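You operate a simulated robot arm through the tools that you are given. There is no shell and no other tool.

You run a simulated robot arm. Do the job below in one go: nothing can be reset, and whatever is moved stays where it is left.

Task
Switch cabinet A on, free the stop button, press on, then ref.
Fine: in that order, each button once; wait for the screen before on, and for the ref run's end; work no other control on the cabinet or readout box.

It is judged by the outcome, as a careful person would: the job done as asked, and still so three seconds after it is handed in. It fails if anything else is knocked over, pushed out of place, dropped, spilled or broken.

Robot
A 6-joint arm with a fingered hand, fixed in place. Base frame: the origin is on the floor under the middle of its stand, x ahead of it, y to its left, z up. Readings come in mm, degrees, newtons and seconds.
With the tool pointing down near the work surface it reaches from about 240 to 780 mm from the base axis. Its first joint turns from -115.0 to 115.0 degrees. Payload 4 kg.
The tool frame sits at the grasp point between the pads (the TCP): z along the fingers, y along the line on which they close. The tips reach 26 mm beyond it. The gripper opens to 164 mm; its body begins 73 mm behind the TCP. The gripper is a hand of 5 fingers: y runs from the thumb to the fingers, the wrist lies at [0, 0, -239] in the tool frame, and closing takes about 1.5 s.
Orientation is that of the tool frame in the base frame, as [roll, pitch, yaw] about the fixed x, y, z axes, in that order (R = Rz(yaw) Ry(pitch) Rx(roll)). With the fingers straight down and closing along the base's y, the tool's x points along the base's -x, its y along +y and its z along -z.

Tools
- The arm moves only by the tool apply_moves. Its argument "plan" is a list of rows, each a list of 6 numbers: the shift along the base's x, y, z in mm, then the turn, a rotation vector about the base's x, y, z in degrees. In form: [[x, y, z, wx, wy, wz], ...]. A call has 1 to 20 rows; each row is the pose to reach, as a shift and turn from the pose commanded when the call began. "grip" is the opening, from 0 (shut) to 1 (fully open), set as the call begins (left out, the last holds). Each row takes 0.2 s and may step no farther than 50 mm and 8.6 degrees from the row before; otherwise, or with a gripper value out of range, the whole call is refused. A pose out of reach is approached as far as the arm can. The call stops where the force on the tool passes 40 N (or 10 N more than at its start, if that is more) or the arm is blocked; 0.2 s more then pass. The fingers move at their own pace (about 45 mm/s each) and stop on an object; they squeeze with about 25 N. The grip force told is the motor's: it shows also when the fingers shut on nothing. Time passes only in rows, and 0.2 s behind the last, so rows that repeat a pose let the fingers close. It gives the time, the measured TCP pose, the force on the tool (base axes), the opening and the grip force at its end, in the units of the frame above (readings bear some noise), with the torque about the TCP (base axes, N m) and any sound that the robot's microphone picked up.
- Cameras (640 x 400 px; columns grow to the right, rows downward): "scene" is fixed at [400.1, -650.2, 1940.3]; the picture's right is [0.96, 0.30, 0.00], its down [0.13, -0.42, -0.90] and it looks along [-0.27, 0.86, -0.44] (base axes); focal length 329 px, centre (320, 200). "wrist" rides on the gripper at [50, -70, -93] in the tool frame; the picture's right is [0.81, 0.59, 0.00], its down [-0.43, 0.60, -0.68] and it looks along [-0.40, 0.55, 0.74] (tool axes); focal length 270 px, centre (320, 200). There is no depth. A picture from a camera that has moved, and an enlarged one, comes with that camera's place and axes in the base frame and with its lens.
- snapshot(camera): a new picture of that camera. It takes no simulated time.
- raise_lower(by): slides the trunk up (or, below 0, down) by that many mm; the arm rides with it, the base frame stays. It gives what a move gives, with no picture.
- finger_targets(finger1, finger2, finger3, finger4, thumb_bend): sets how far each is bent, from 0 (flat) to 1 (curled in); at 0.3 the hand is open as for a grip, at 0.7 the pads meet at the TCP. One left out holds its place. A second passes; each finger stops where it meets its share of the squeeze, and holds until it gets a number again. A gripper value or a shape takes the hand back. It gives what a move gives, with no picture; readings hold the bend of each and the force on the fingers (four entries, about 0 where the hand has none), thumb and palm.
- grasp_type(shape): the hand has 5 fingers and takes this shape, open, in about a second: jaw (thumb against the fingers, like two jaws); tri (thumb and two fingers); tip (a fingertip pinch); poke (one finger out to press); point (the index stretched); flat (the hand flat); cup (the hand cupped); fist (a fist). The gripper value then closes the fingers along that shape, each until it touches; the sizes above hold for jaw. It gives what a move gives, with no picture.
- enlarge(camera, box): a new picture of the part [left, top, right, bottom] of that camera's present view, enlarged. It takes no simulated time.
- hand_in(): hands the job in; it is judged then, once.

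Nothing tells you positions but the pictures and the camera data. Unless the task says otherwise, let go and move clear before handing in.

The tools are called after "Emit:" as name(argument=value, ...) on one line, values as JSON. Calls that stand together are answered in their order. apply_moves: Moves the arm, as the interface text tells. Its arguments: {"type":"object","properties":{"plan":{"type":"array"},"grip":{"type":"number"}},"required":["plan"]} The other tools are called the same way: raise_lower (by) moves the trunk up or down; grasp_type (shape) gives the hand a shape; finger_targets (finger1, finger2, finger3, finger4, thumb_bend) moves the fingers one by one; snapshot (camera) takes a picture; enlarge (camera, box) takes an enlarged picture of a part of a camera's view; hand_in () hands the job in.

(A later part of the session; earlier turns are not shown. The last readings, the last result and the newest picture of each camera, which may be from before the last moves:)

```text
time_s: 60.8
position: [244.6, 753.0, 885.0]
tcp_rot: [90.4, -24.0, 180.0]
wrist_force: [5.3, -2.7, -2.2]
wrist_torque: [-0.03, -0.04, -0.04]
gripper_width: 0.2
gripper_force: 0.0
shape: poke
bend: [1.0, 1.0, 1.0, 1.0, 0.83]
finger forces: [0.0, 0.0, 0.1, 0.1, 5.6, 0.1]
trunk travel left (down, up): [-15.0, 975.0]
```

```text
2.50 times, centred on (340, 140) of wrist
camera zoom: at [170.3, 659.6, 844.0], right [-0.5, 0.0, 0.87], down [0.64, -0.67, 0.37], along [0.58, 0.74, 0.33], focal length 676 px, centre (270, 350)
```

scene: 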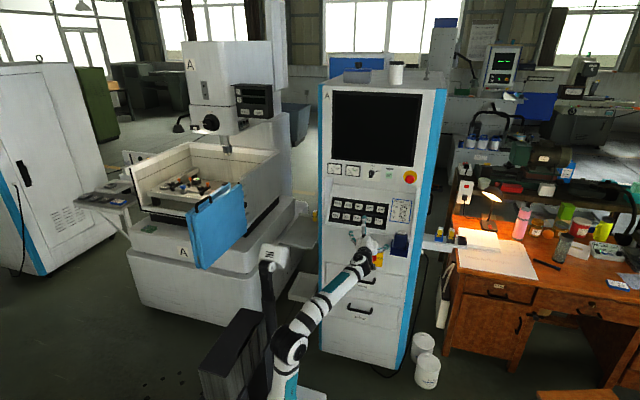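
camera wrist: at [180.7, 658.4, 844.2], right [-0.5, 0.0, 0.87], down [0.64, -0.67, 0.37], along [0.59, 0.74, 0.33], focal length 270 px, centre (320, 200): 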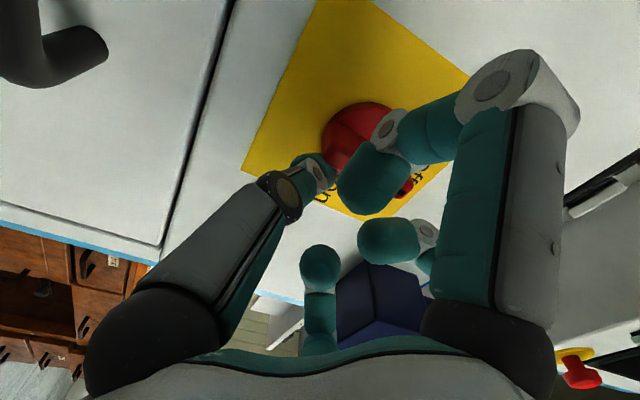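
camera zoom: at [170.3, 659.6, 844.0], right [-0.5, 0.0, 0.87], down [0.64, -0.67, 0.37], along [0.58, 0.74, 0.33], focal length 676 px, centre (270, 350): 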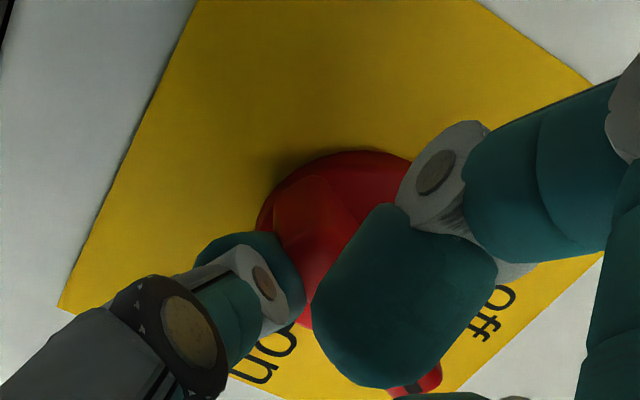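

The knob is turning (about 25° with only ~6 N). Continue along the arc, rotating about the knob axis.

Emit:
apply_moves(plan=[[-2.7, 0, -0.4, 0, 8, 0], [-5.4, 0, -0.4, 0, 16, 0], [-8.1, 0, 0, 0, 24, 0], [-10.7, 0, 0.7, 0, 32, 0], [-13.2, 0, 1.8, 0, 40, 0]])

Emit:
enlarge(camera="scene", box=[355, 240, 395, 275])

```text
time_s: 62.0
position: [231.2, 752.8, 887.8]
tcp_rot: [90.2, -64.2, -179.9]
wrist_force: [-0.3, -0.6, -0.2]
wrist_torque: [-0.04, -0.01, -0.01]
gripper_width: 0.0
gripper_force: 0.0
shape: poke
bend: [1.0, 1.0, 1.0, 1.0, 0.83]
finger forces: [0.0, 0.0, 0.0, 0.0, 0.0, 0.1]
trunk travel left (down, up): [-15.0, 975.0]
```

```text
11.43 times, centred on (375, 258) of scene
camera zoom: at [400.1, -650.2, 1940.3], right [0.96, 0.3, 0.0], down [0.13, -0.42, -0.9], along [-0.27, 0.86, -0.44], focal length 3764 px, centre (-309, -457)
```

zoom: 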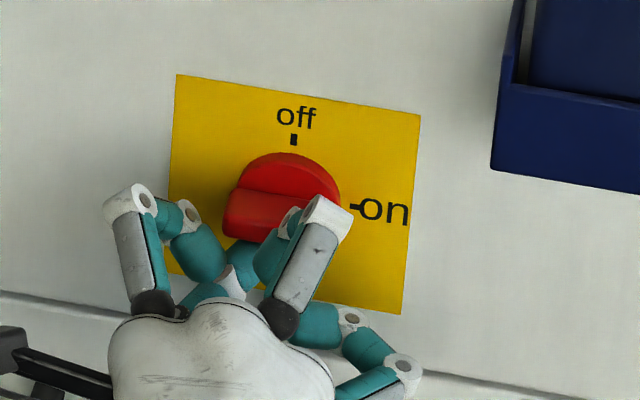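

The fin snapped over to horizontal, pointing at "on". I'll withdraw straight back and check.

Emit:
apply_moves(plan=[[0, -10, -1, 0, 0, 0], [0, -30, -1, 0, 0, 0], [0, -60, -1, 0, 0, 0], [0, -90, -1, 0, 0, 0]])

Emit:
snapshot(camera="scene")

Emit:
enlarge(camera="scene", box=[350, 240, 400, 275])

Emit:
enlarge(camera="scene", box=[320, 85, 430, 195])

```text
time_s: 63.0
position: [232.9, 664.0, 885.4]
tcp_rot: [90.4, -64.2, 180.0]
wrist_force: [0.0, 0.1, -0.1]
wrist_torque: [0.06, -0.02, 0.04]
gripper_width: 0.0
gripper_force: 0.1
shape: poke
bend: [1.0, 1.0, 1.0, 1.0, 0.83]
finger forces: [0.1, 0.0, 0.0, 0.1, 0.1, 0.1]
trunk travel left (down, up): [-15.0, 975.0]
```

```text
taken
```

scene: 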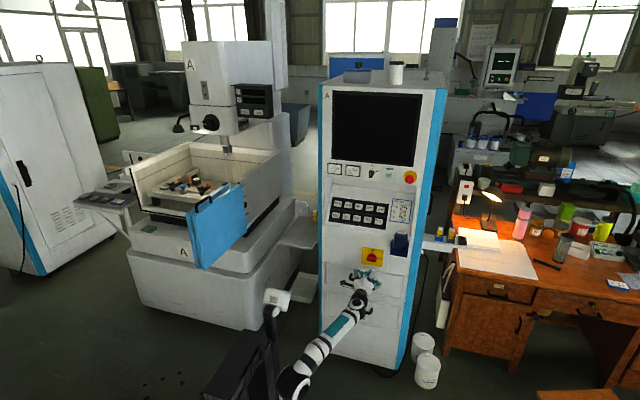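

```text
11.43 times, centred on (375, 258) of scene
camera zoom: at [400.1, -650.2, 1940.3], right [0.96, 0.3, 0.0], down [0.13, -0.42, -0.9], along [-0.27, 0.86, -0.44], focal length 3764 px, centre (-309, -457)
```

zoom: 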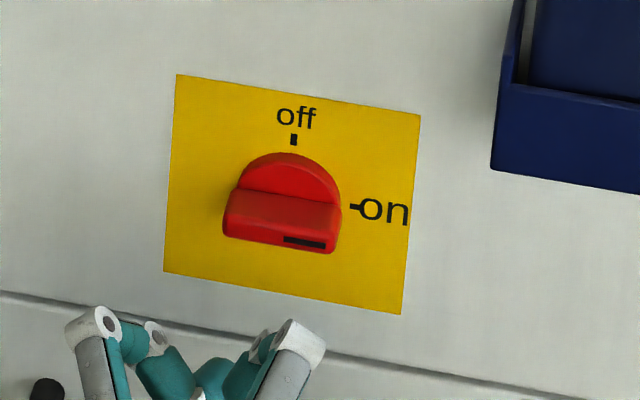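

```text
3.64 times, centred on (375, 140) of scene
camera zoom: at [400.1, -650.2, 1940.3], right [0.96, 0.3, 0.0], down [0.13, -0.42, -0.9], along [-0.27, 0.86, -0.44], focal length 1198 px, centre (120, 418)
```

zoom: 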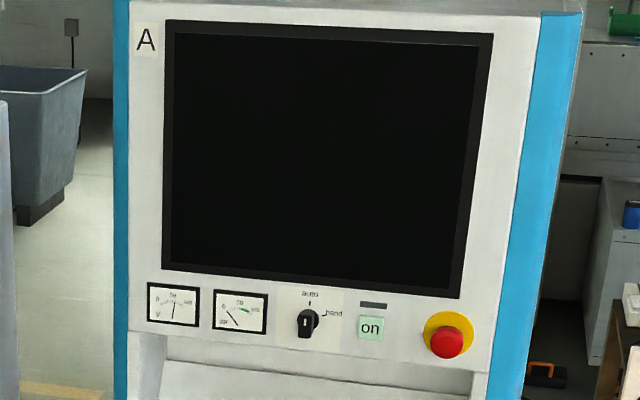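

Switch is at "on" and the voltmeter has come up; the screen is still dark (booting). Next is the stop button: raising the trunk and rolling the hand back.

Emit:
raise_lower(by=400)

Emit:
apply_moves(plan=[[6, 0, 3, 0, -8, 0], [12, 0, 6, 0, -16, 0], [18, 0, 9, 0, -24, 0], [24, 0, 12, 0, -32, 0], [30, 0, 15, 0, -40, 0], [36, 0, 18, 0, -48, 0], [42, 0, 21, 0, -56, 0], [48, 0, 24, 0, -64, 0], [54, 0, 27, 0, -72, 0], [60, 0, 30, 0, -80, 0], [66, 0, 33, 0, -88, 0], [72, 0, 36, 0, -96, 0], [78, 0, 39, 0, -104, 0], [84, 0, 42, 0, -112, 0], [90, 0, 45, 0, -120, 0], [96, 0, 48, 0, -128, 0], [100, 0, 50, 0, -134, 0]])

Emit:
snapshot(camera="wrist")

Emit:
snapshot(camera="scene")

```text
time_s: 66.8
position: [233.0, 663.5, 1284.9]
tcp_rot: [90.3, -64.1, 180.0]
wrist_force: [-0.2, -0.1, -0.1]
wrist_torque: [0.04, -0.02, 0.01]
gripper_width: 0.1
gripper_force: 0.1
shape: poke
bend: [1.0, 1.0, 1.0, 1.0, 0.83]
finger forces: [0.1, 0.0, 0.1, 0.0, 0.1, 0.0]
trunk travel left (down, up): [-415.0, 575.0]
```

```text
time_s: 70.4
position: [334.7, 664.8, 1336.0]
tcp_rot: [90.4, 69.9, -179.9]
wrist_force: [0.7, -0.9, 0.6]
wrist_torque: [0.03, 0.01, 0.02]
gripper_width: 0.4
gripper_force: 0.2
shape: poke
bend: [1.0, 1.0, 1.0, 1.0, 0.83]
finger forces: [0.0, 0.0, 0.0, 0.0, 0.0, 0.0]
trunk travel left (down, up): [-415.0, 575.0]
```

```text
taken
camera wrist: at [381.8, 570.9, 1266.3], right [-0.83, 0.0, -0.56], down [-0.42, -0.67, 0.61], along [-0.37, 0.74, 0.56], focal length 270 px, centre (320, 200)
```

wrist: 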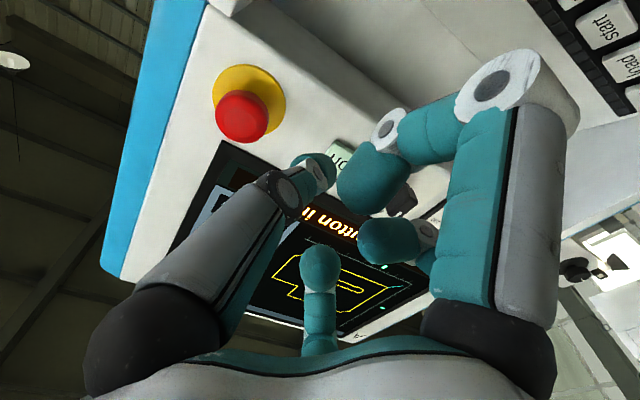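

```text
taken
```

scene: 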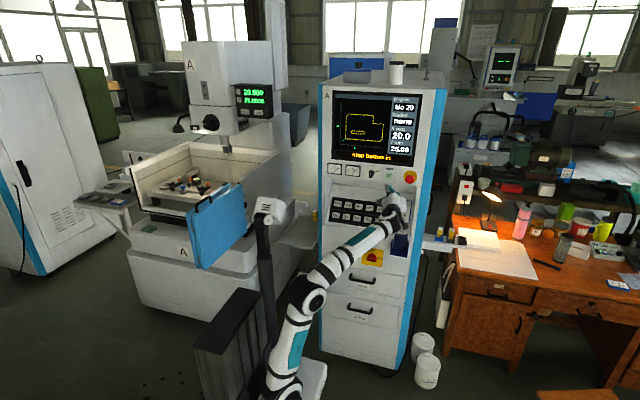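

The screen has booted and shows "stop button in". Let me read it and inspect the stop button up close.

Emit:
enlarge(camera="scene", box=[325, 85, 430, 195])

Emit:
enlarge(camera="wrist", box=[180, 50, 320, 160])

Emit:
enlarge(camera="scene", box=[395, 164, 425, 192])

```text
3.64 times, centred on (378, 140) of scene
camera zoom: at [400.1, -650.2, 1940.3], right [0.96, 0.3, 0.0], down [0.13, -0.42, -0.9], along [-0.27, 0.86, -0.44], focal length 1198 px, centre (111, 418)
```

zoom: 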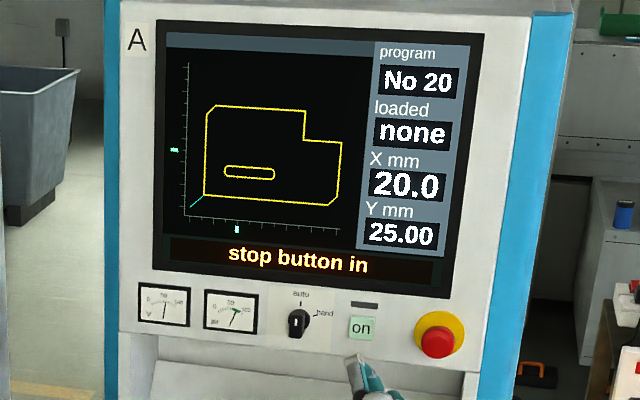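

```text
3.64 times, centred on (250, 105) of wrist
camera zoom: at [381.8, 570.9, 1266.3], right [-0.83, 0.0, -0.56], down [-0.42, -0.67, 0.61], along [-0.37, 0.74, 0.56], focal length 983 px, centre (574, 546)
```

zoom: 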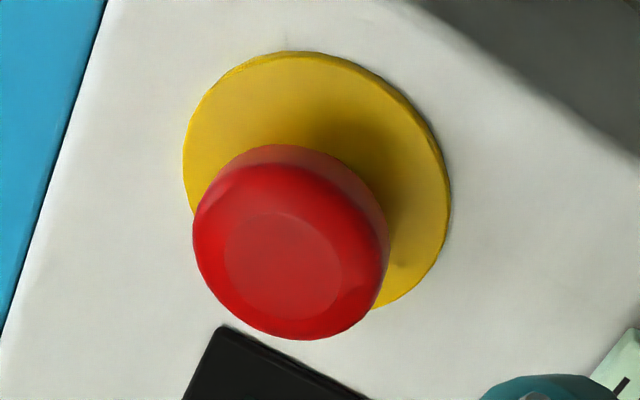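

```text
14.29 times, centred on (410, 178) of scene
camera zoom: at [400.1, -650.2, 1940.3], right [0.96, 0.3, 0.0], down [0.13, -0.42, -0.9], along [-0.27, 0.86, -0.44], focal length 4705 px, centre (-966, 514)
```

zoom: 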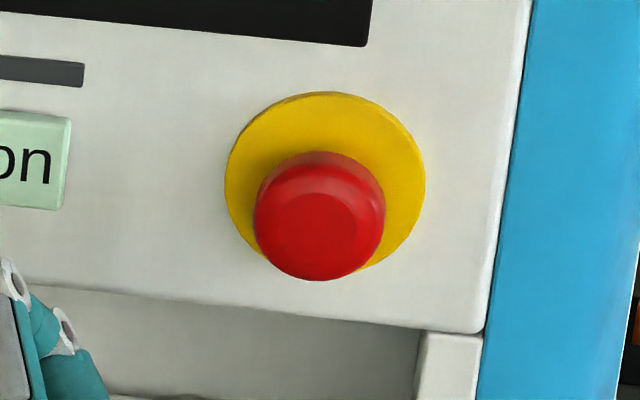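

The screen reads "stop button in". The mushroom cap is about 41 mm wide, axis at (378, –, 1377.5), front face at y≈765. I'll raise the trunk a bit, set the hand to a half-open jaw, and line up on it.

Emit:
raise_lower(by=80)

Emit:
grasp_type(shape="jaw")

Emit:
apply_moves(plan=[[10, 0, -10, 0, 0, 0], [22, 0, -20, 0, 0, 0], [34, 0, -30, 0, 0, 0], [43.3, 0, -38.5, 0, 0, 0], [43.3, 0, -38.5, 0, 0, 0], [43.3, 0, -38.5, 0, 0, 0], [43.3, 0, -38.5, 0, 0, 0]], grip=0.5)

Emit:
snapshot(camera="wrist")

Emit:
enlarge(camera="scene", box=[370, 160, 440, 215])

```text
time_s: 71.6
position: [334.8, 664.6, 1416.2]
tcp_rot: [90.5, 70.0, -179.9]
wrist_force: [0.1, -0.4, 0.0]
wrist_torque: [0.02, -0.01, -0.02]
gripper_width: 0.0
gripper_force: 0.1
shape: poke
bend: [1.0, 1.0, 1.0, 1.0, 0.83]
finger forces: [0.0, 0.1, 0.0, 0.0, 0.0, 0.0]
trunk travel left (down, up): [-495.0, 495.0]
```

```text
time_s: 72.5
position: [335.4, 664.5, 1416.4]
tcp_rot: [90.4, 69.9, -179.9]
wrist_force: [-0.2, -0.2, 0.1]
wrist_torque: [0.01, -0.02, 0.0]
gripper_width: 164.2
gripper_force: 0.1
shape: jaw
bend: [0.3, 0.3, 0.3, 0.3, 0.3]
finger forces: [0.0, 0.0, 0.1, 0.0, 0.0, 0.0]
trunk travel left (down, up): [-495.0, 495.0]
```

```text
time_s: 74.1
position: [376.7, 666.3, 1377.0]
tcp_rot: [90.4, 69.9, -179.9]
wrist_force: [-1.0, -0.7, 0.5]
wrist_torque: [0.02, 0.0, 0.01]
gripper_width: 82.4
gripper_force: 0.0
shape: jaw
bend: [0.37, 0.37, 0.37, 0.37, 0.7]
finger forces: [0.0, 0.0, 0.0, 0.1, 0.0, 0.1]
trunk travel left (down, up): [-495.0, 495.0]
```

```text
taken
camera wrist: at [423.5, 571.2, 1307.1], right [-0.83, 0.0, -0.56], down [-0.41, -0.67, 0.61], along [-0.37, 0.74, 0.56], focal length 270 px, centre (320, 200)
```

wrist: 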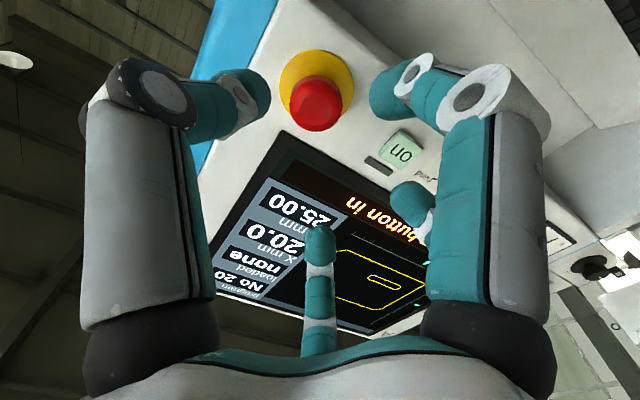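

```text
7.27 times, centred on (405, 188) of scene
camera zoom: at [400.1, -650.2, 1940.3], right [0.96, 0.3, 0.0], down [0.13, -0.42, -0.9], along [-0.27, 0.86, -0.44], focal length 2395 px, centre (-298, 291)
```

zoom: 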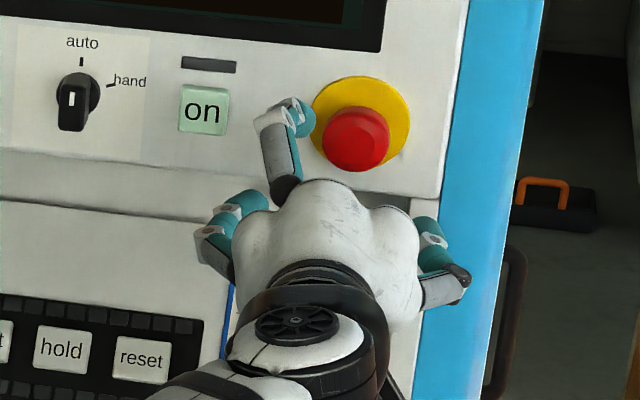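

Emit:
enlarge(camera="wrist", box=[260, 40, 380, 140])

```text
4.00 times, centred on (320, 90) of wrist
camera zoom: at [423.5, 571.2, 1307.1], right [-0.83, 0.0, -0.56], down [-0.41, -0.67, 0.61], along [-0.37, 0.74, 0.56], focal length 1081 px, centre (320, 640)
```

zoom: 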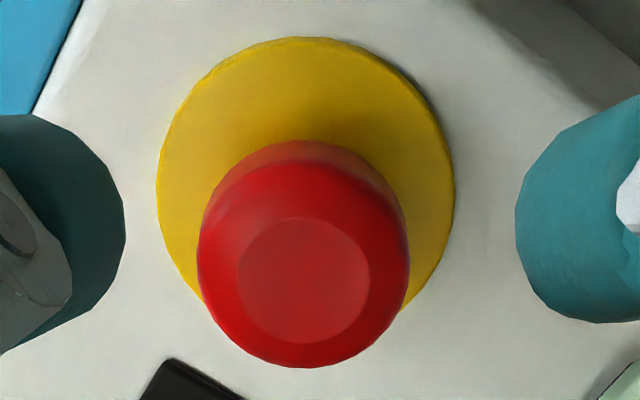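

The cap axis is at about (378.5, –, 1378.5). Advancing to just short of the cap and checking centring.

Emit:
apply_moves(plan=[[1.5, 20, 0.5, 0, 0, 0], [2.5, 45, 1, 0, 0, 0], [2.7, 70, 1, 0, 0, 0]])

Emit:
snapshot(camera="wrist")

Emit:
enlarge(camera="scene", box=[370, 155, 440, 210])

```text
time_s: 74.9
position: [381.3, 735.4, 1375.9]
tcp_rot: [90.6, 69.9, -179.8]
wrist_force: [0.9, 0.5, -0.2]
wrist_torque: [-0.01, 0.0, 0.04]
gripper_width: 82.5
gripper_force: 0.1
shape: jaw
bend: [0.37, 0.37, 0.37, 0.37, 0.7]
finger forces: [0.0, 0.0, 0.0, 0.0, 0.0, 0.0]
trunk travel left (down, up): [-495.0, 495.0]
```

```text
taken
camera wrist: at [428.8, 642.9, 1306.2], right [-0.83, 0.0, -0.56], down [-0.41, -0.67, 0.61], along [-0.37, 0.74, 0.56], focal length 270 px, centre (320, 200)
```

wrist: 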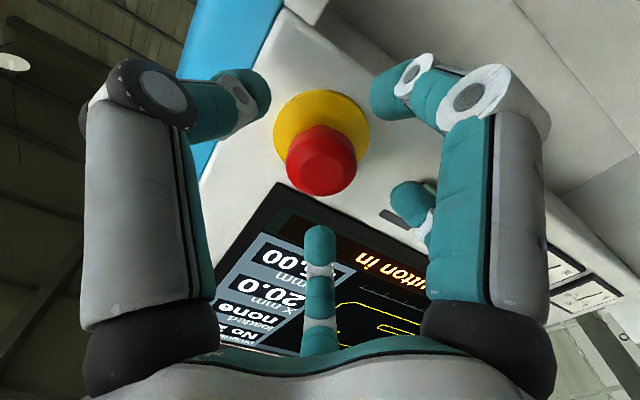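

```text
7.27 times, centred on (405, 182) of scene
camera zoom: at [400.1, -650.2, 1940.3], right [0.96, 0.3, 0.0], down [0.13, -0.42, -0.9], along [-0.27, 0.86, -0.44], focal length 2395 px, centre (-298, 327)
```

zoom: 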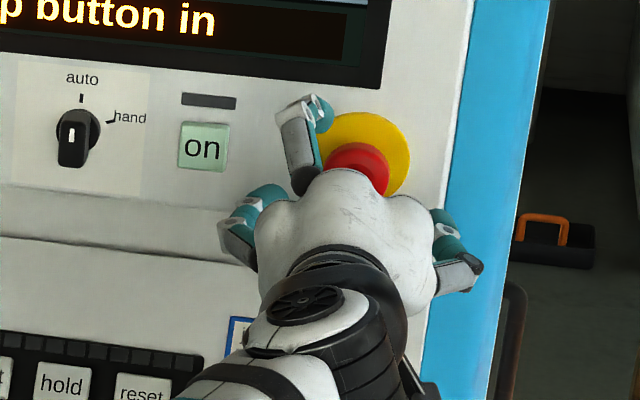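

Emit:
enlarge(camera="wrist", box=[260, 80, 380, 210])

```text
3.08 times, centred on (320, 145) of wrist
camera zoom: at [428.8, 642.9, 1306.2], right [-0.83, 0.0, -0.56], down [-0.41, -0.67, 0.61], along [-0.37, 0.74, 0.56], focal length 832 px, centre (320, 369)
```

zoom: 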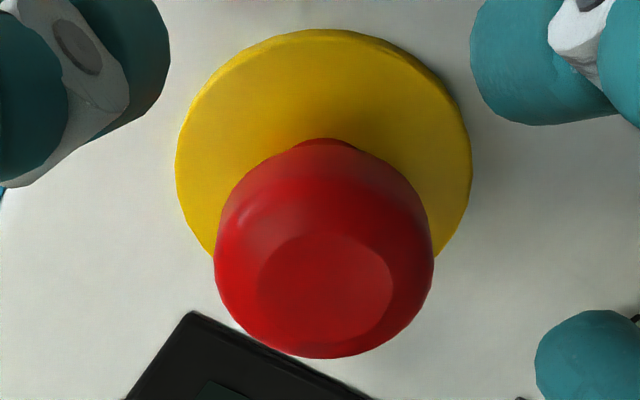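

Centring is within ~3 mm; correcting and advancing so the fingertips surround the cap.

Emit:
apply_moves(plan=[[-1.5, 6, 1.5, 0, 0, 0], [-2.5, 12, 3, 0, 0, 0], [-2.5, 18, 3, 0, 0, 0], [-2.5, 23, 3, 0, 0, 0]])

Emit:
snapshot(camera="wrist")

Emit:
enlarge(camera="scene", box=[370, 155, 440, 210])

```text
time_s: 75.9
position: [379.7, 759.1, 1381.1]
tcp_rot: [90.5, 69.9, -179.8]
wrist_force: [0.5, -0.5, 0.2]
wrist_torque: [0.02, -0.01, 0.02]
gripper_width: 82.3
gripper_force: 0.1
shape: jaw
bend: [0.37, 0.37, 0.37, 0.37, 0.7]
finger forces: [0.1, 0.0, 0.0, 0.0, 0.0, 0.0]
trunk travel left (down, up): [-495.0, 495.0]
```

```text
taken
camera wrist: at [425.6, 665.2, 1310.5], right [-0.83, 0.0, -0.56], down [-0.41, -0.67, 0.61], along [-0.37, 0.74, 0.56], focal length 270 px, centre (320, 200)
```

wrist: 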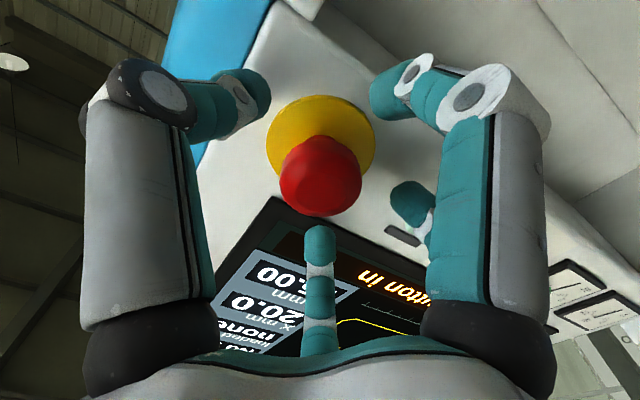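

```text
7.27 times, centred on (405, 182) of scene
camera zoom: at [400.1, -650.2, 1940.3], right [0.96, 0.3, 0.0], down [0.13, -0.42, -0.9], along [-0.27, 0.86, -0.44], focal length 2395 px, centre (-298, 327)
```

zoom: 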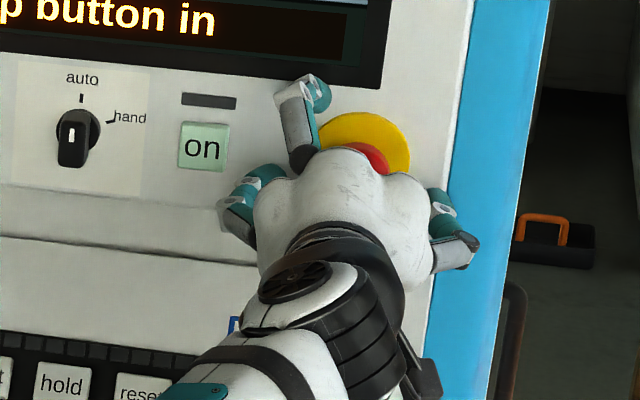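

Fingertips surround the cap with no contact. Closing the jaw on it.

Emit:
apply_moves(plan=[[0, 0, 0, 0, 0, 0], [0, 0, 0, 0, 0, 0], [0, 0, 0, 0, 0, 0], [0, 0, 0, 0, 0, 0], [0, 0, 0, 0, 0, 0], [0, 0, 0, 0, 0, 0], [0, 0, 0, 0, 0, 0]], grip=0.0)

Emit:
snapshot(camera="wrist")

Emit:
enlarge(camera="scene", box=[370, 155, 440, 210])

```text
time_s: 77.5
position: [378.9, 760.8, 1380.3]
tcp_rot: [90.5, 69.9, -179.8]
wrist_force: [5.1, 19.7, 9.2]
wrist_torque: [0.14, -0.15, 0.02]
gripper_width: 30.9
gripper_force: 24.9
shape: jaw
bend: [0.81, 0.8, 0.79, 0.8, 0.64]
finger forces: [18.2, 18.9, 20.0, 20.3, 20.0, 0.1]
trunk travel left (down, up): [-495.0, 495.0]
```

```text
taken
camera wrist: at [425.6, 667.4, 1310.1], right [-0.83, 0.0, -0.56], down [-0.41, -0.67, 0.61], along [-0.37, 0.74, 0.56], focal length 270 px, centre (320, 200)
```

wrist: 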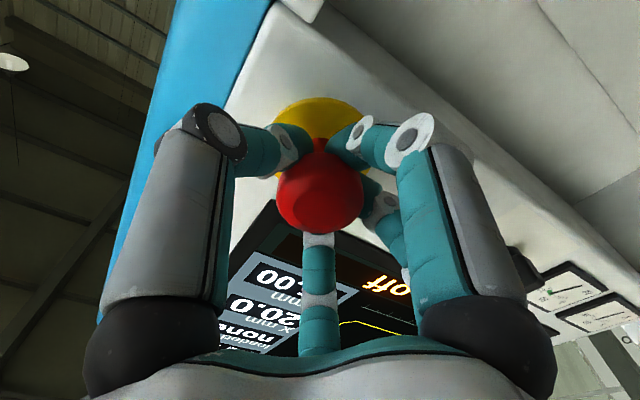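

```text
7.27 times, centred on (405, 182) of scene
camera zoom: at [400.1, -650.2, 1940.3], right [0.96, 0.3, 0.0], down [0.13, -0.42, -0.9], along [-0.27, 0.86, -0.44], focal length 2395 px, centre (-298, 327)
```

zoom: 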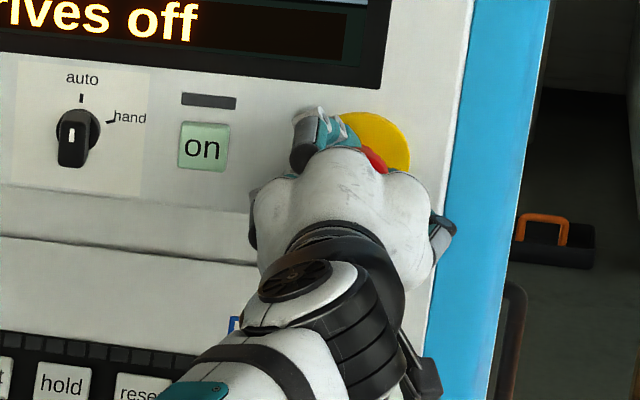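

Closing behind the cap pulled it out: the screen changed from "stop button in" to "…drives off". I'll open the hand gently and back straight off without touching the cap.

Emit:
apply_moves(plan=[[0, 0, 0, 0, 0, 0], [0, 0, 0, 0, 0, 0], [0, 0, 0, 0, 0, 0], [0, 0, 0, 0, 0, 0], [0, 0, 0, 0, 0, 0], [0, 0, 0, 0, 0, 0]], grip=0.55)

Emit:
snapshot(camera="wrist")

Emit:
enlarge(camera="scene", box=[325, 85, 435, 215])

```text
time_s: 78.9
position: [378.4, 759.1, 1380.5]
tcp_rot: [90.4, 69.9, -179.9]
wrist_force: [0.3, 0.1, -0.4]
wrist_torque: [-0.01, 0.01, 0.0]
gripper_width: 89.4
gripper_force: 0.1
shape: jaw
bend: [0.35, 0.35, 0.35, 0.35, 0.7]
finger forces: [0.0, 0.0, 0.1, 0.0, 0.0, 0.1]
trunk travel left (down, up): [-495.0, 495.0]
```

```text
taken
camera wrist: at [425.5, 664.8, 1311.0], right [-0.83, 0.0, -0.56], down [-0.41, -0.67, 0.61], along [-0.37, 0.74, 0.56], focal length 270 px, centre (320, 200)
```

wrist: 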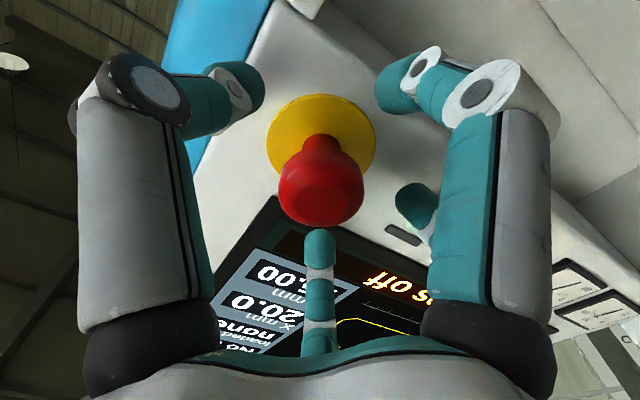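

```text
3.08 times, centred on (380, 150) of scene
camera zoom: at [400.1, -650.2, 1940.3], right [0.96, 0.3, 0.0], down [0.13, -0.42, -0.9], along [-0.27, 0.86, -0.44], focal length 1013 px, centre (135, 354)
```

zoom: 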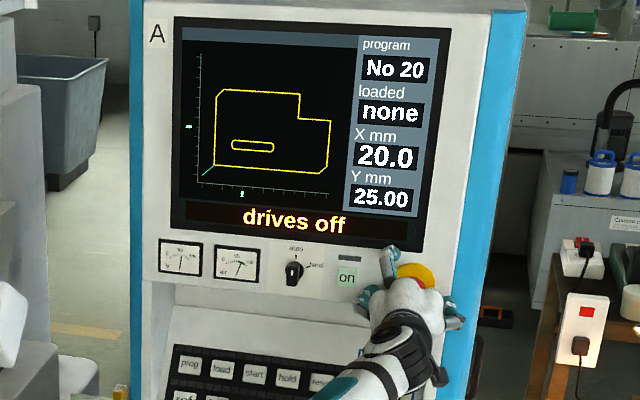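

The stop button is out (stem visible) and the screen says "drives off". Retreating straight back, then forming the poke shape for the "on" button.

Emit:
apply_moves(plan=[[0, -15, 0, 0, 0, 0], [0, -40, 0, 0, 0, 0], [0, -70, 0, 0, 0, 0], [0, -100, 0, 0, 0, 0]])

Emit:
grasp_type(shape="poke")

Emit:
apply_moves(plan=[[-20, 0, 0, 0, 0, 0], [-45, 0, 0, 0, 0, 0], [-70, 0, 0, 0, 0, 0], [-95, 0, 0, 0, 0, 0]])

Emit:
snapshot(camera="wrist")

Emit:
enlarge(camera="scene", box=[360, 155, 430, 210])

```text
time_s: 79.9
position: [376.1, 657.8, 1379.8]
tcp_rot: [90.3, 69.9, -180.0]
wrist_force: [-0.8, -0.2, -0.1]
wrist_torque: [-0.01, 0.02, 0.01]
gripper_width: 89.6
gripper_force: 0.0
shape: jaw
bend: [0.35, 0.35, 0.35, 0.35, 0.7]
finger forces: [0.0, 0.1, 0.1, 0.0, 0.1, 0.0]
trunk travel left (down, up): [-495.0, 495.0]
```

```text
time_s: 80.8
position: [377.7, 657.6, 1378.8]
tcp_rot: [90.4, 69.9, -179.8]
wrist_force: [-0.2, 0.1, -0.5]
wrist_torque: [0.02, -0.01, 0.05]
gripper_width: 0.0
gripper_force: 0.1
shape: poke
bend: [1.0, 1.0, 1.0, 1.0, 0.83]
finger forces: [0.0, 0.0, 0.1, 0.0, 0.1, 0.0]
trunk travel left (down, up): [-495.0, 495.0]
```

```text
time_s: 81.8
position: [282.2, 657.5, 1381.0]
tcp_rot: [90.4, 69.9, -179.9]
wrist_force: [-0.5, -0.1, 0.8]
wrist_torque: [0.01, 0.0, 0.01]
gripper_width: 0.1
gripper_force: 0.0
shape: poke
bend: [1.0, 1.0, 1.0, 1.0, 0.83]
finger forces: [0.1, 0.1, 0.0, 0.0, 0.1, 0.0]
trunk travel left (down, up): [-495.0, 495.0]
```

```text
taken
camera wrist: at [329.3, 563.6, 1310.9], right [-0.83, 0.0, -0.56], down [-0.41, -0.67, 0.61], along [-0.37, 0.74, 0.56], focal length 270 px, centre (320, 200)
```

wrist: 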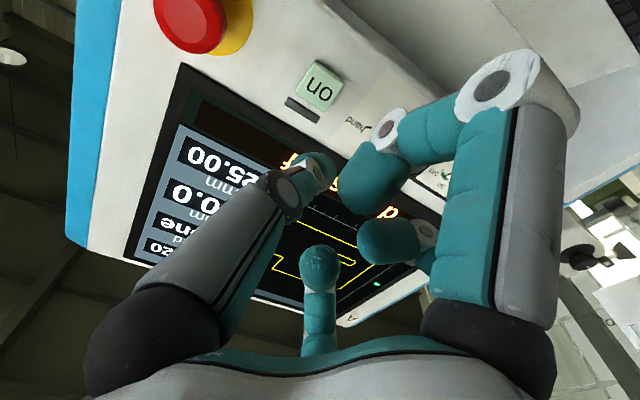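

```text
7.27 times, centred on (395, 182) of scene
camera zoom: at [400.1, -650.2, 1940.3], right [0.96, 0.3, 0.0], down [0.13, -0.42, -0.9], along [-0.27, 0.86, -0.44], focal length 2395 px, centre (-226, 327)
```

zoom: 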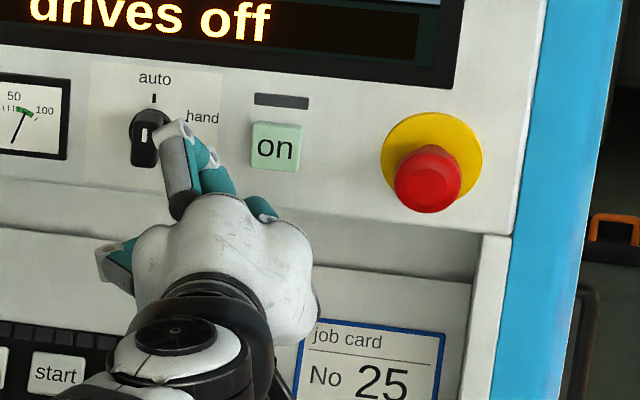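

Emit:
enlarge(camera="wrist", box=[260, 40, 400, 200])

```text
2.50 times, centred on (330, 120) of wrist
camera zoom: at [329.3, 563.6, 1310.9], right [-0.83, 0.0, -0.56], down [-0.41, -0.67, 0.61], along [-0.37, 0.74, 0.56], focal length 676 px, centre (295, 400)
```

zoom: 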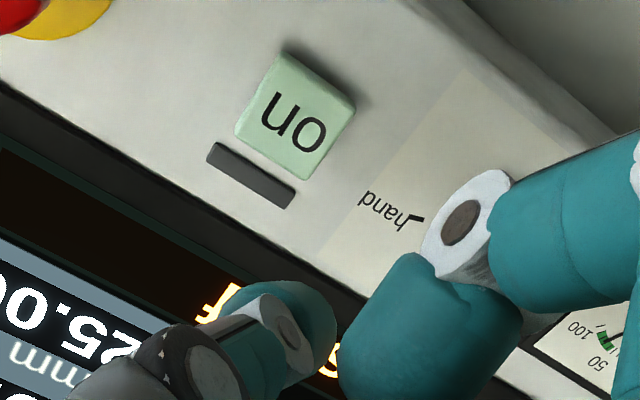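

The "on" button is at about (282.5, –, 1379.5). I'll roll the hand 20° back so no knuckle faces the auto/hand selector, then line the thumb tip up on it.

Emit:
apply_moves(plan=[[-1, 0, 0.5, 0, -7, 0], [-2.5, 0, 1, 0, -14, 0], [-4, 0, 2, 0, -20, 0], [-4, 25, 2, 0, -20, 0], [-4, 50, 2, 0, -20, 0]])

Emit:
snapshot(camera="wrist")

Emit:
enlarge(camera="scene", box=[350, 155, 420, 210])

Emit:
enlarge(camera="wrist", box=[240, 40, 420, 200])

```text
time_s: 83.0
position: [281.8, 706.9, 1381.6]
tcp_rot: [113.7, 90.0, -156.5]
wrist_force: [0.6, 0.0, -0.1]
wrist_torque: [-0.02, 0.0, -0.03]
gripper_width: 0.1
gripper_force: 0.0
shape: poke
bend: [1.0, 1.0, 1.0, 1.0, 0.83]
finger forces: [0.1, 0.0, 0.1, 0.0, 0.0, 0.1]
trunk travel left (down, up): [-495.0, 495.0]
```

```text
taken
camera wrist: at [350.3, 614.4, 1333.0], right [-0.59, 0.0, -0.81], down [-0.6, -0.67, 0.43], along [-0.54, 0.74, 0.4], focal length 270 px, centre (320, 200)
```

wrist: 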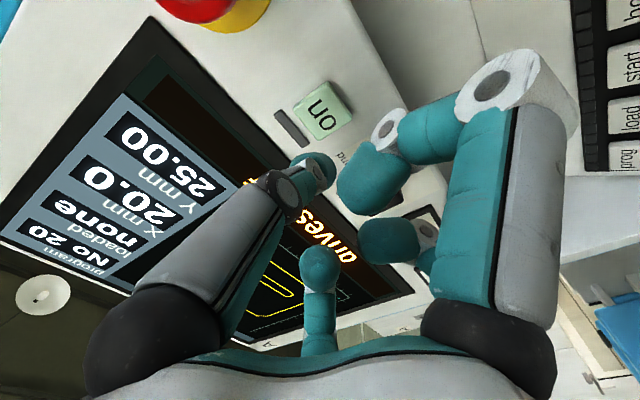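

```text
7.27 times, centred on (385, 182) of scene
camera zoom: at [400.1, -650.2, 1940.3], right [0.96, 0.3, 0.0], down [0.13, -0.42, -0.9], along [-0.27, 0.86, -0.44], focal length 2395 px, centre (-153, 327)
```

zoom: 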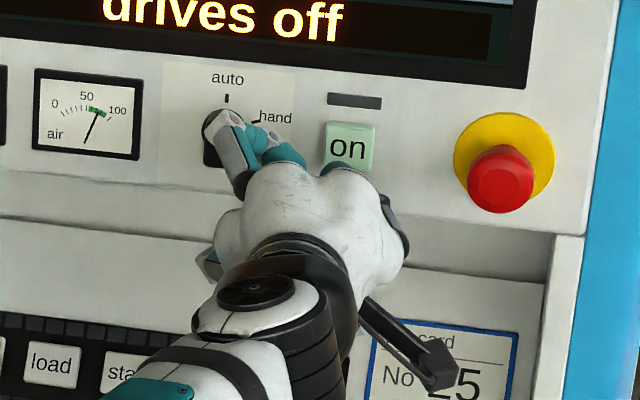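

```text
2.50 times, centred on (330, 120) of wrist
camera zoom: at [350.3, 614.4, 1333.0], right [-0.59, 0.0, -0.81], down [-0.6, -0.67, 0.43], along [-0.54, 0.74, 0.4], focal length 676 px, centre (295, 400)
```

zoom: 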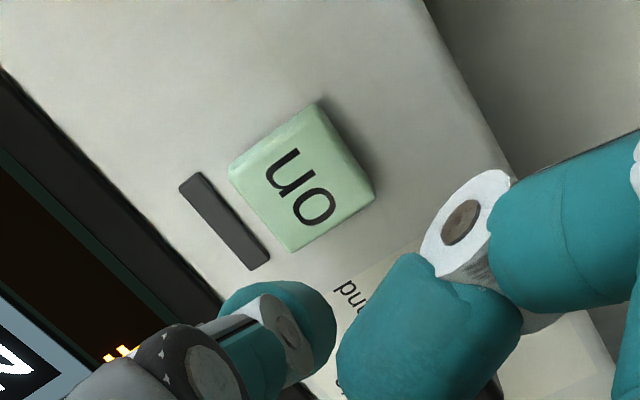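

Thumb tip is aligned within ~2 mm of the "on" button. Advancing to just short of it.

Emit:
apply_moves(plan=[[-1, 15, 0, 0, 0, 0], [-2, 30, 0.5, 0, 0, 0], [-2, 45, 0.5, 0, 0, 0]])

Emit:
enlarge(camera="wrist", box=[240, 80, 420, 240])

Emit:
enlarge(camera="scene", box=[350, 155, 420, 210])

```text
time_s: 83.8
position: [278.2, 753.4, 1383.0]
tcp_rot: [110.8, 89.9, -159.5]
wrist_force: [-0.4, 0.1, 0.1]
wrist_torque: [0.0, 0.01, 0.0]
gripper_width: 0.2
gripper_force: 0.1
shape: poke
bend: [1.0, 1.0, 1.0, 1.0, 0.83]
finger forces: [0.0, 0.0, 0.1, 0.0, 0.1, 0.1]
trunk travel left (down, up): [-495.0, 495.0]
```

```text
2.50 times, centred on (330, 160) of wrist
camera zoom: at [347.2, 658.6, 1333.4], right [-0.59, 0.0, -0.81], down [-0.6, -0.67, 0.43], along [-0.54, 0.74, 0.4], focal length 676 px, centre (295, 300)
```

zoom: 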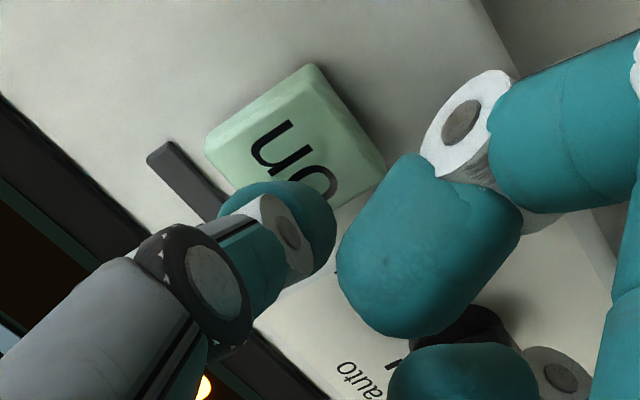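

```text
7.27 times, centred on (385, 182) of scene
camera zoom: at [400.1, -650.2, 1940.3], right [0.96, 0.3, 0.0], down [0.13, -0.42, -0.9], along [-0.27, 0.86, -0.44], focal length 2395 px, centre (-153, 327)
```

zoom: 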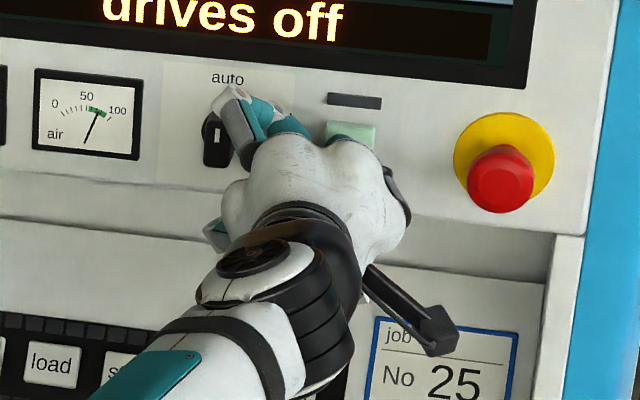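

Emit:
apply_moves(plan=[[0, 3, 0, 0, 0, 0], [0, 6, 0, 0, 0, 0]])

Emit:
apply_moves(plan=[[0, 2, 0, 0, 0, 0], [0, 4, 0, 0, 0, 0]])

Emit:
enlarge(camera="scene", box=[350, 135, 420, 190])

```text
time_s: 84.4
position: [275.7, 757.6, 1383.8]
tcp_rot: [97.9, 89.9, -172.5]
wrist_force: [-0.5, -0.1, 0.9]
wrist_torque: [-0.01, 0.02, 0.04]
gripper_width: 0.0
gripper_force: 0.1
shape: poke
bend: [1.0, 1.0, 1.0, 1.0, 0.83]
finger forces: [0.1, 0.0, 0.0, 0.0, 0.1, 0.0]
trunk travel left (down, up): [-495.0, 495.0]
```

```text
time_s: 85.0
position: [279.0, 761.7, 1384.1]
tcp_rot: [122.9, 89.9, -147.5]
wrist_force: [0.1, -1.0, 0.2]
wrist_torque: [-0.01, -0.01, -0.03]
gripper_width: 0.0
gripper_force: 0.0
shape: poke
bend: [1.0, 1.0, 1.0, 1.0, 0.83]
finger forces: [0.0, 0.0, 0.0, 0.0, 1.1, 0.0]
trunk travel left (down, up): [-495.0, 495.0]
heard: click
```

```text
7.27 times, centred on (385, 162) of scene
camera zoom: at [400.1, -650.2, 1940.3], right [0.96, 0.3, 0.0], down [0.13, -0.42, -0.9], along [-0.27, 0.86, -0.44], focal length 2395 px, centre (-153, 473)
```

zoom: 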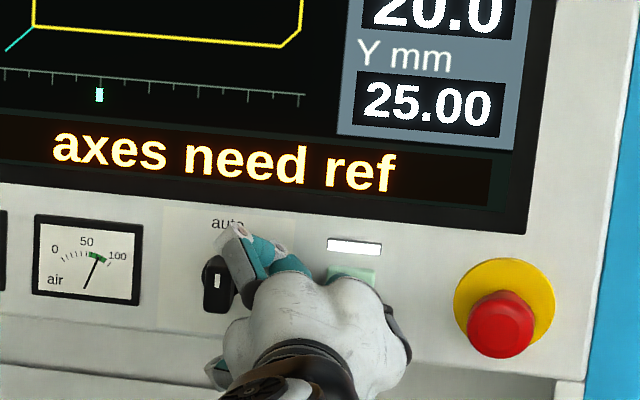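

A click; the lamp lit and the screen now says "axes need ref". Retreating straight back.

Emit:
apply_moves(plan=[[0, -10, 0, 0, 0, 0], [0, -30, 0, 0, 0, 0], [0, -60, 0, 0, 0, 0], [0, -95, 0, 0, 0, 0]])

Emit:
enlarge(camera="scene", box=[325, 185, 425, 240])

Emit:
snapshot(camera="wrist")

```text
time_s: 86.0
position: [278.9, 670.7, 1380.9]
tcp_rot: [-72.6, 90.0, 17.0]
wrist_force: [0.1, 0.3, -0.4]
wrist_torque: [0.02, -0.01, 0.0]
gripper_width: 0.0
gripper_force: 0.0
shape: poke
bend: [1.0, 1.0, 1.0, 1.0, 0.83]
finger forces: [0.1, 0.0, 0.1, 0.0, 0.1, 0.0]
trunk travel left (down, up): [-495.0, 495.0]
```

```text
6.40 times, centred on (375, 212) of scene
camera zoom: at [400.1, -650.2, 1940.3], right [0.96, 0.3, 0.0], down [0.13, -0.42, -0.9], along [-0.27, 0.86, -0.44], focal length 2108 px, centre (-32, 120)
```

zoom: 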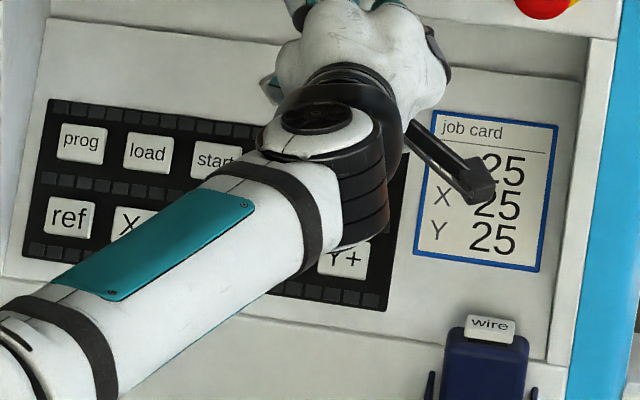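

```text
taken
camera wrist: at [347.0, 575.8, 1331.9], right [-0.59, 0.0, -0.81], down [-0.6, -0.67, 0.43], along [-0.54, 0.74, 0.4], focal length 270 px, centre (320, 200)
```

wrist: 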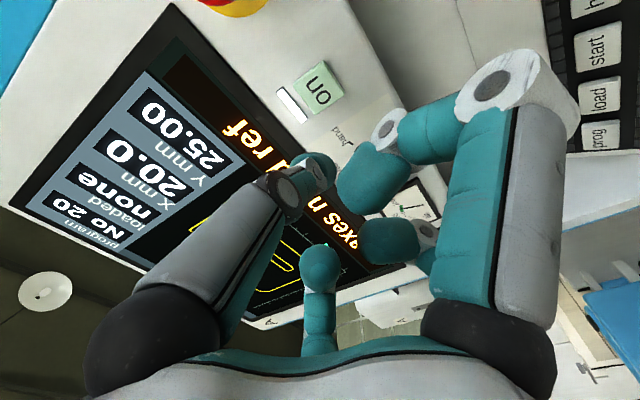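

Next is "ref" at the keypad's lower left, around (31, 802, 1125). I'll lower the trunk so the wrist stays well above the shoulder, then shift left in front of the keypad.

Emit:
raise_lower(by=-340)

Emit:
apply_moves(plan=[[0, -5, 30, 0, 0, 0], [0, -10, 60, -2, 0, 0], [-5, -10, 90, -5, 0, 0], [-20, -10, 110, -8, 0, 0], [-50, -10, 115, -11, 0, 0], [-80, -10, 115, -14, 0, 0], [-110, -10, 115, -16, 0, 0], [-140, -10, 115, -18, 0, 0]])

Emit:
snapshot(camera="wrist")

Emit:
snapshot(camera="scene")

```text
time_s: 89.3
position: [278.7, 670.5, 1041.0]
tcp_rot: [109.1, 89.9, -161.2]
wrist_force: [-0.1, -0.1, 0.0]
wrist_torque: [0.0, 0.0, -0.02]
gripper_width: 0.0
gripper_force: 0.0
shape: poke
bend: [1.0, 1.0, 1.0, 1.0, 0.83]
finger forces: [0.1, 0.0, 0.1, 0.1, 0.0, 0.0]
trunk travel left (down, up): [-155.0, 835.0]
```

```text
time_s: 91.1
position: [140.4, 662.0, 1156.4]
tcp_rot: [-180.0, 72.0, -90.4]
wrist_force: [0.0, -0.4, 0.6]
wrist_torque: [-0.01, 0.0, 0.02]
gripper_width: 0.0
gripper_force: 0.0
shape: poke
bend: [1.0, 1.0, 1.0, 1.0, 0.83]
finger forces: [0.0, 0.0, 0.0, 0.1, 0.0, 0.0]
trunk travel left (down, up): [-155.0, 835.0]
```

```text
taken
camera wrist: at [208.0, 556.9, 1138.9], right [-0.59, -0.25, -0.77], down [-0.6, -0.51, 0.62], along [-0.54, 0.83, 0.15], focal length 270 px, centre (320, 200)
```

wrist: 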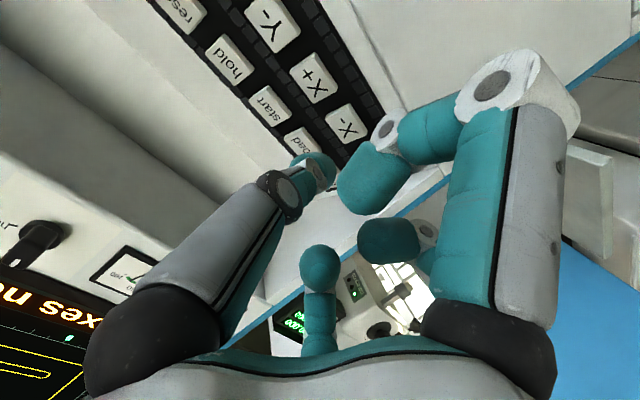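

```text
taken
```

scene: 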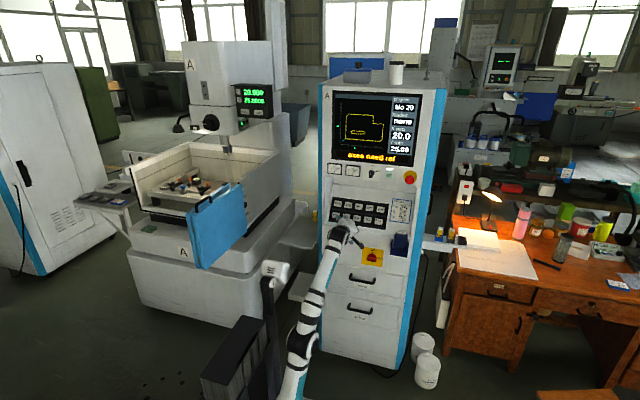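

I've located the keypad: lower row at about z≈1110, y≈822 with "ref" at x≈32, on a panel sloping ~29° and recessed. Because knuckles could come near the cabinet's frame there, I'll check whether the "point" shape gives a longer lead.

Emit:
grasp_type(shape="point")

Emit:
snapshot(camera="wrist")

Emit:
enlarge(camera="scene", box=[310, 180, 400, 250])

```text
time_s: 92.0
position: [140.0, 661.8, 1156.5]
tcp_rot: [-179.9, 72.1, -90.2]
wrist_force: [-0.1, 0.1, -0.8]
wrist_torque: [0.01, -0.02, 0.01]
gripper_width: 158.1
gripper_force: 0.1
shape: point
bend: [0.7, 1.0, 1.0, 1.0, 0.72]
finger forces: [0.0, 0.0, 0.0, 0.0, 0.1, 0.0]
trunk travel left (down, up): [-155.0, 835.0]
```

```text
taken
camera wrist: at [208.4, 557.2, 1138.6], right [-0.59, -0.25, -0.77], down [-0.6, -0.51, 0.62], along [-0.54, 0.83, 0.15], focal length 270 px, centre (320, 200)
```

wrist: 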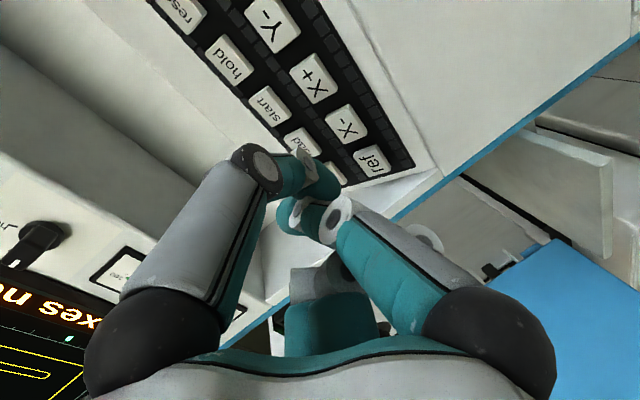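

```text
5.71 times, centred on (355, 215) of scene
camera zoom: at [400.1, -650.2, 1940.3], right [0.96, 0.3, 0.0], down [0.13, -0.42, -0.9], along [-0.27, 0.86, -0.44], focal length 1882 px, centre (120, 114)
```

zoom: 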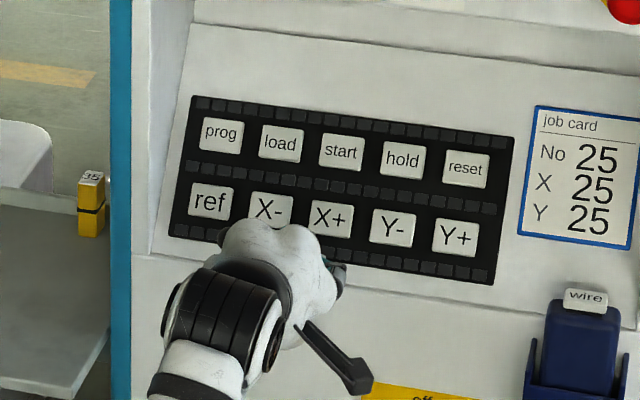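

Emit:
finger_targets(finger1=1.0, finger2=1.0, finger3=1.0, finger4=1.0, thumb_bend=0.68)

Emit:
snapshot(camera="wrist")

Emit:
enlarge(camera="scene", box=[310, 180, 400, 250])

```text
time_s: 93.0
position: [139.1, 661.7, 1156.1]
tcp_rot: [-179.9, 72.0, -90.3]
wrist_force: [0.1, 0.2, 0.6]
wrist_torque: [0.0, -0.02, 0.02]
gripper_width: 39.1
gripper_force: 0.1
shape: fingers
bend: [0.97, 1.0, 1.0, 1.0, 0.68]
finger forces: [0.1, 0.0, 0.0, 0.0, 0.1, 0.1]
trunk travel left (down, up): [-155.0, 835.0]
```

```text
taken
camera wrist: at [208.2, 557.2, 1138.6], right [-0.59, -0.25, -0.77], down [-0.6, -0.51, 0.62], along [-0.54, 0.83, 0.15], focal length 270 px, centre (320, 200)
```

wrist: 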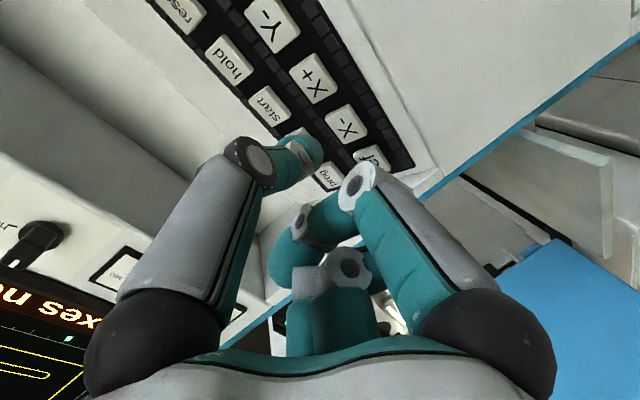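

```text
5.71 times, centred on (355, 215) of scene
camera zoom: at [400.1, -650.2, 1940.3], right [0.96, 0.3, 0.0], down [0.13, -0.42, -0.9], along [-0.27, 0.86, -0.44], focal length 1882 px, centre (120, 114)
```

zoom: 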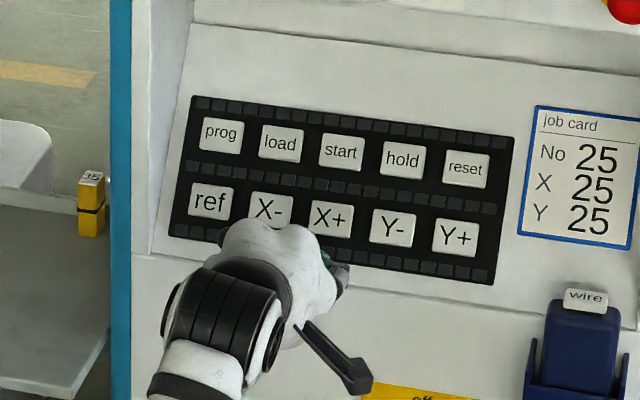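

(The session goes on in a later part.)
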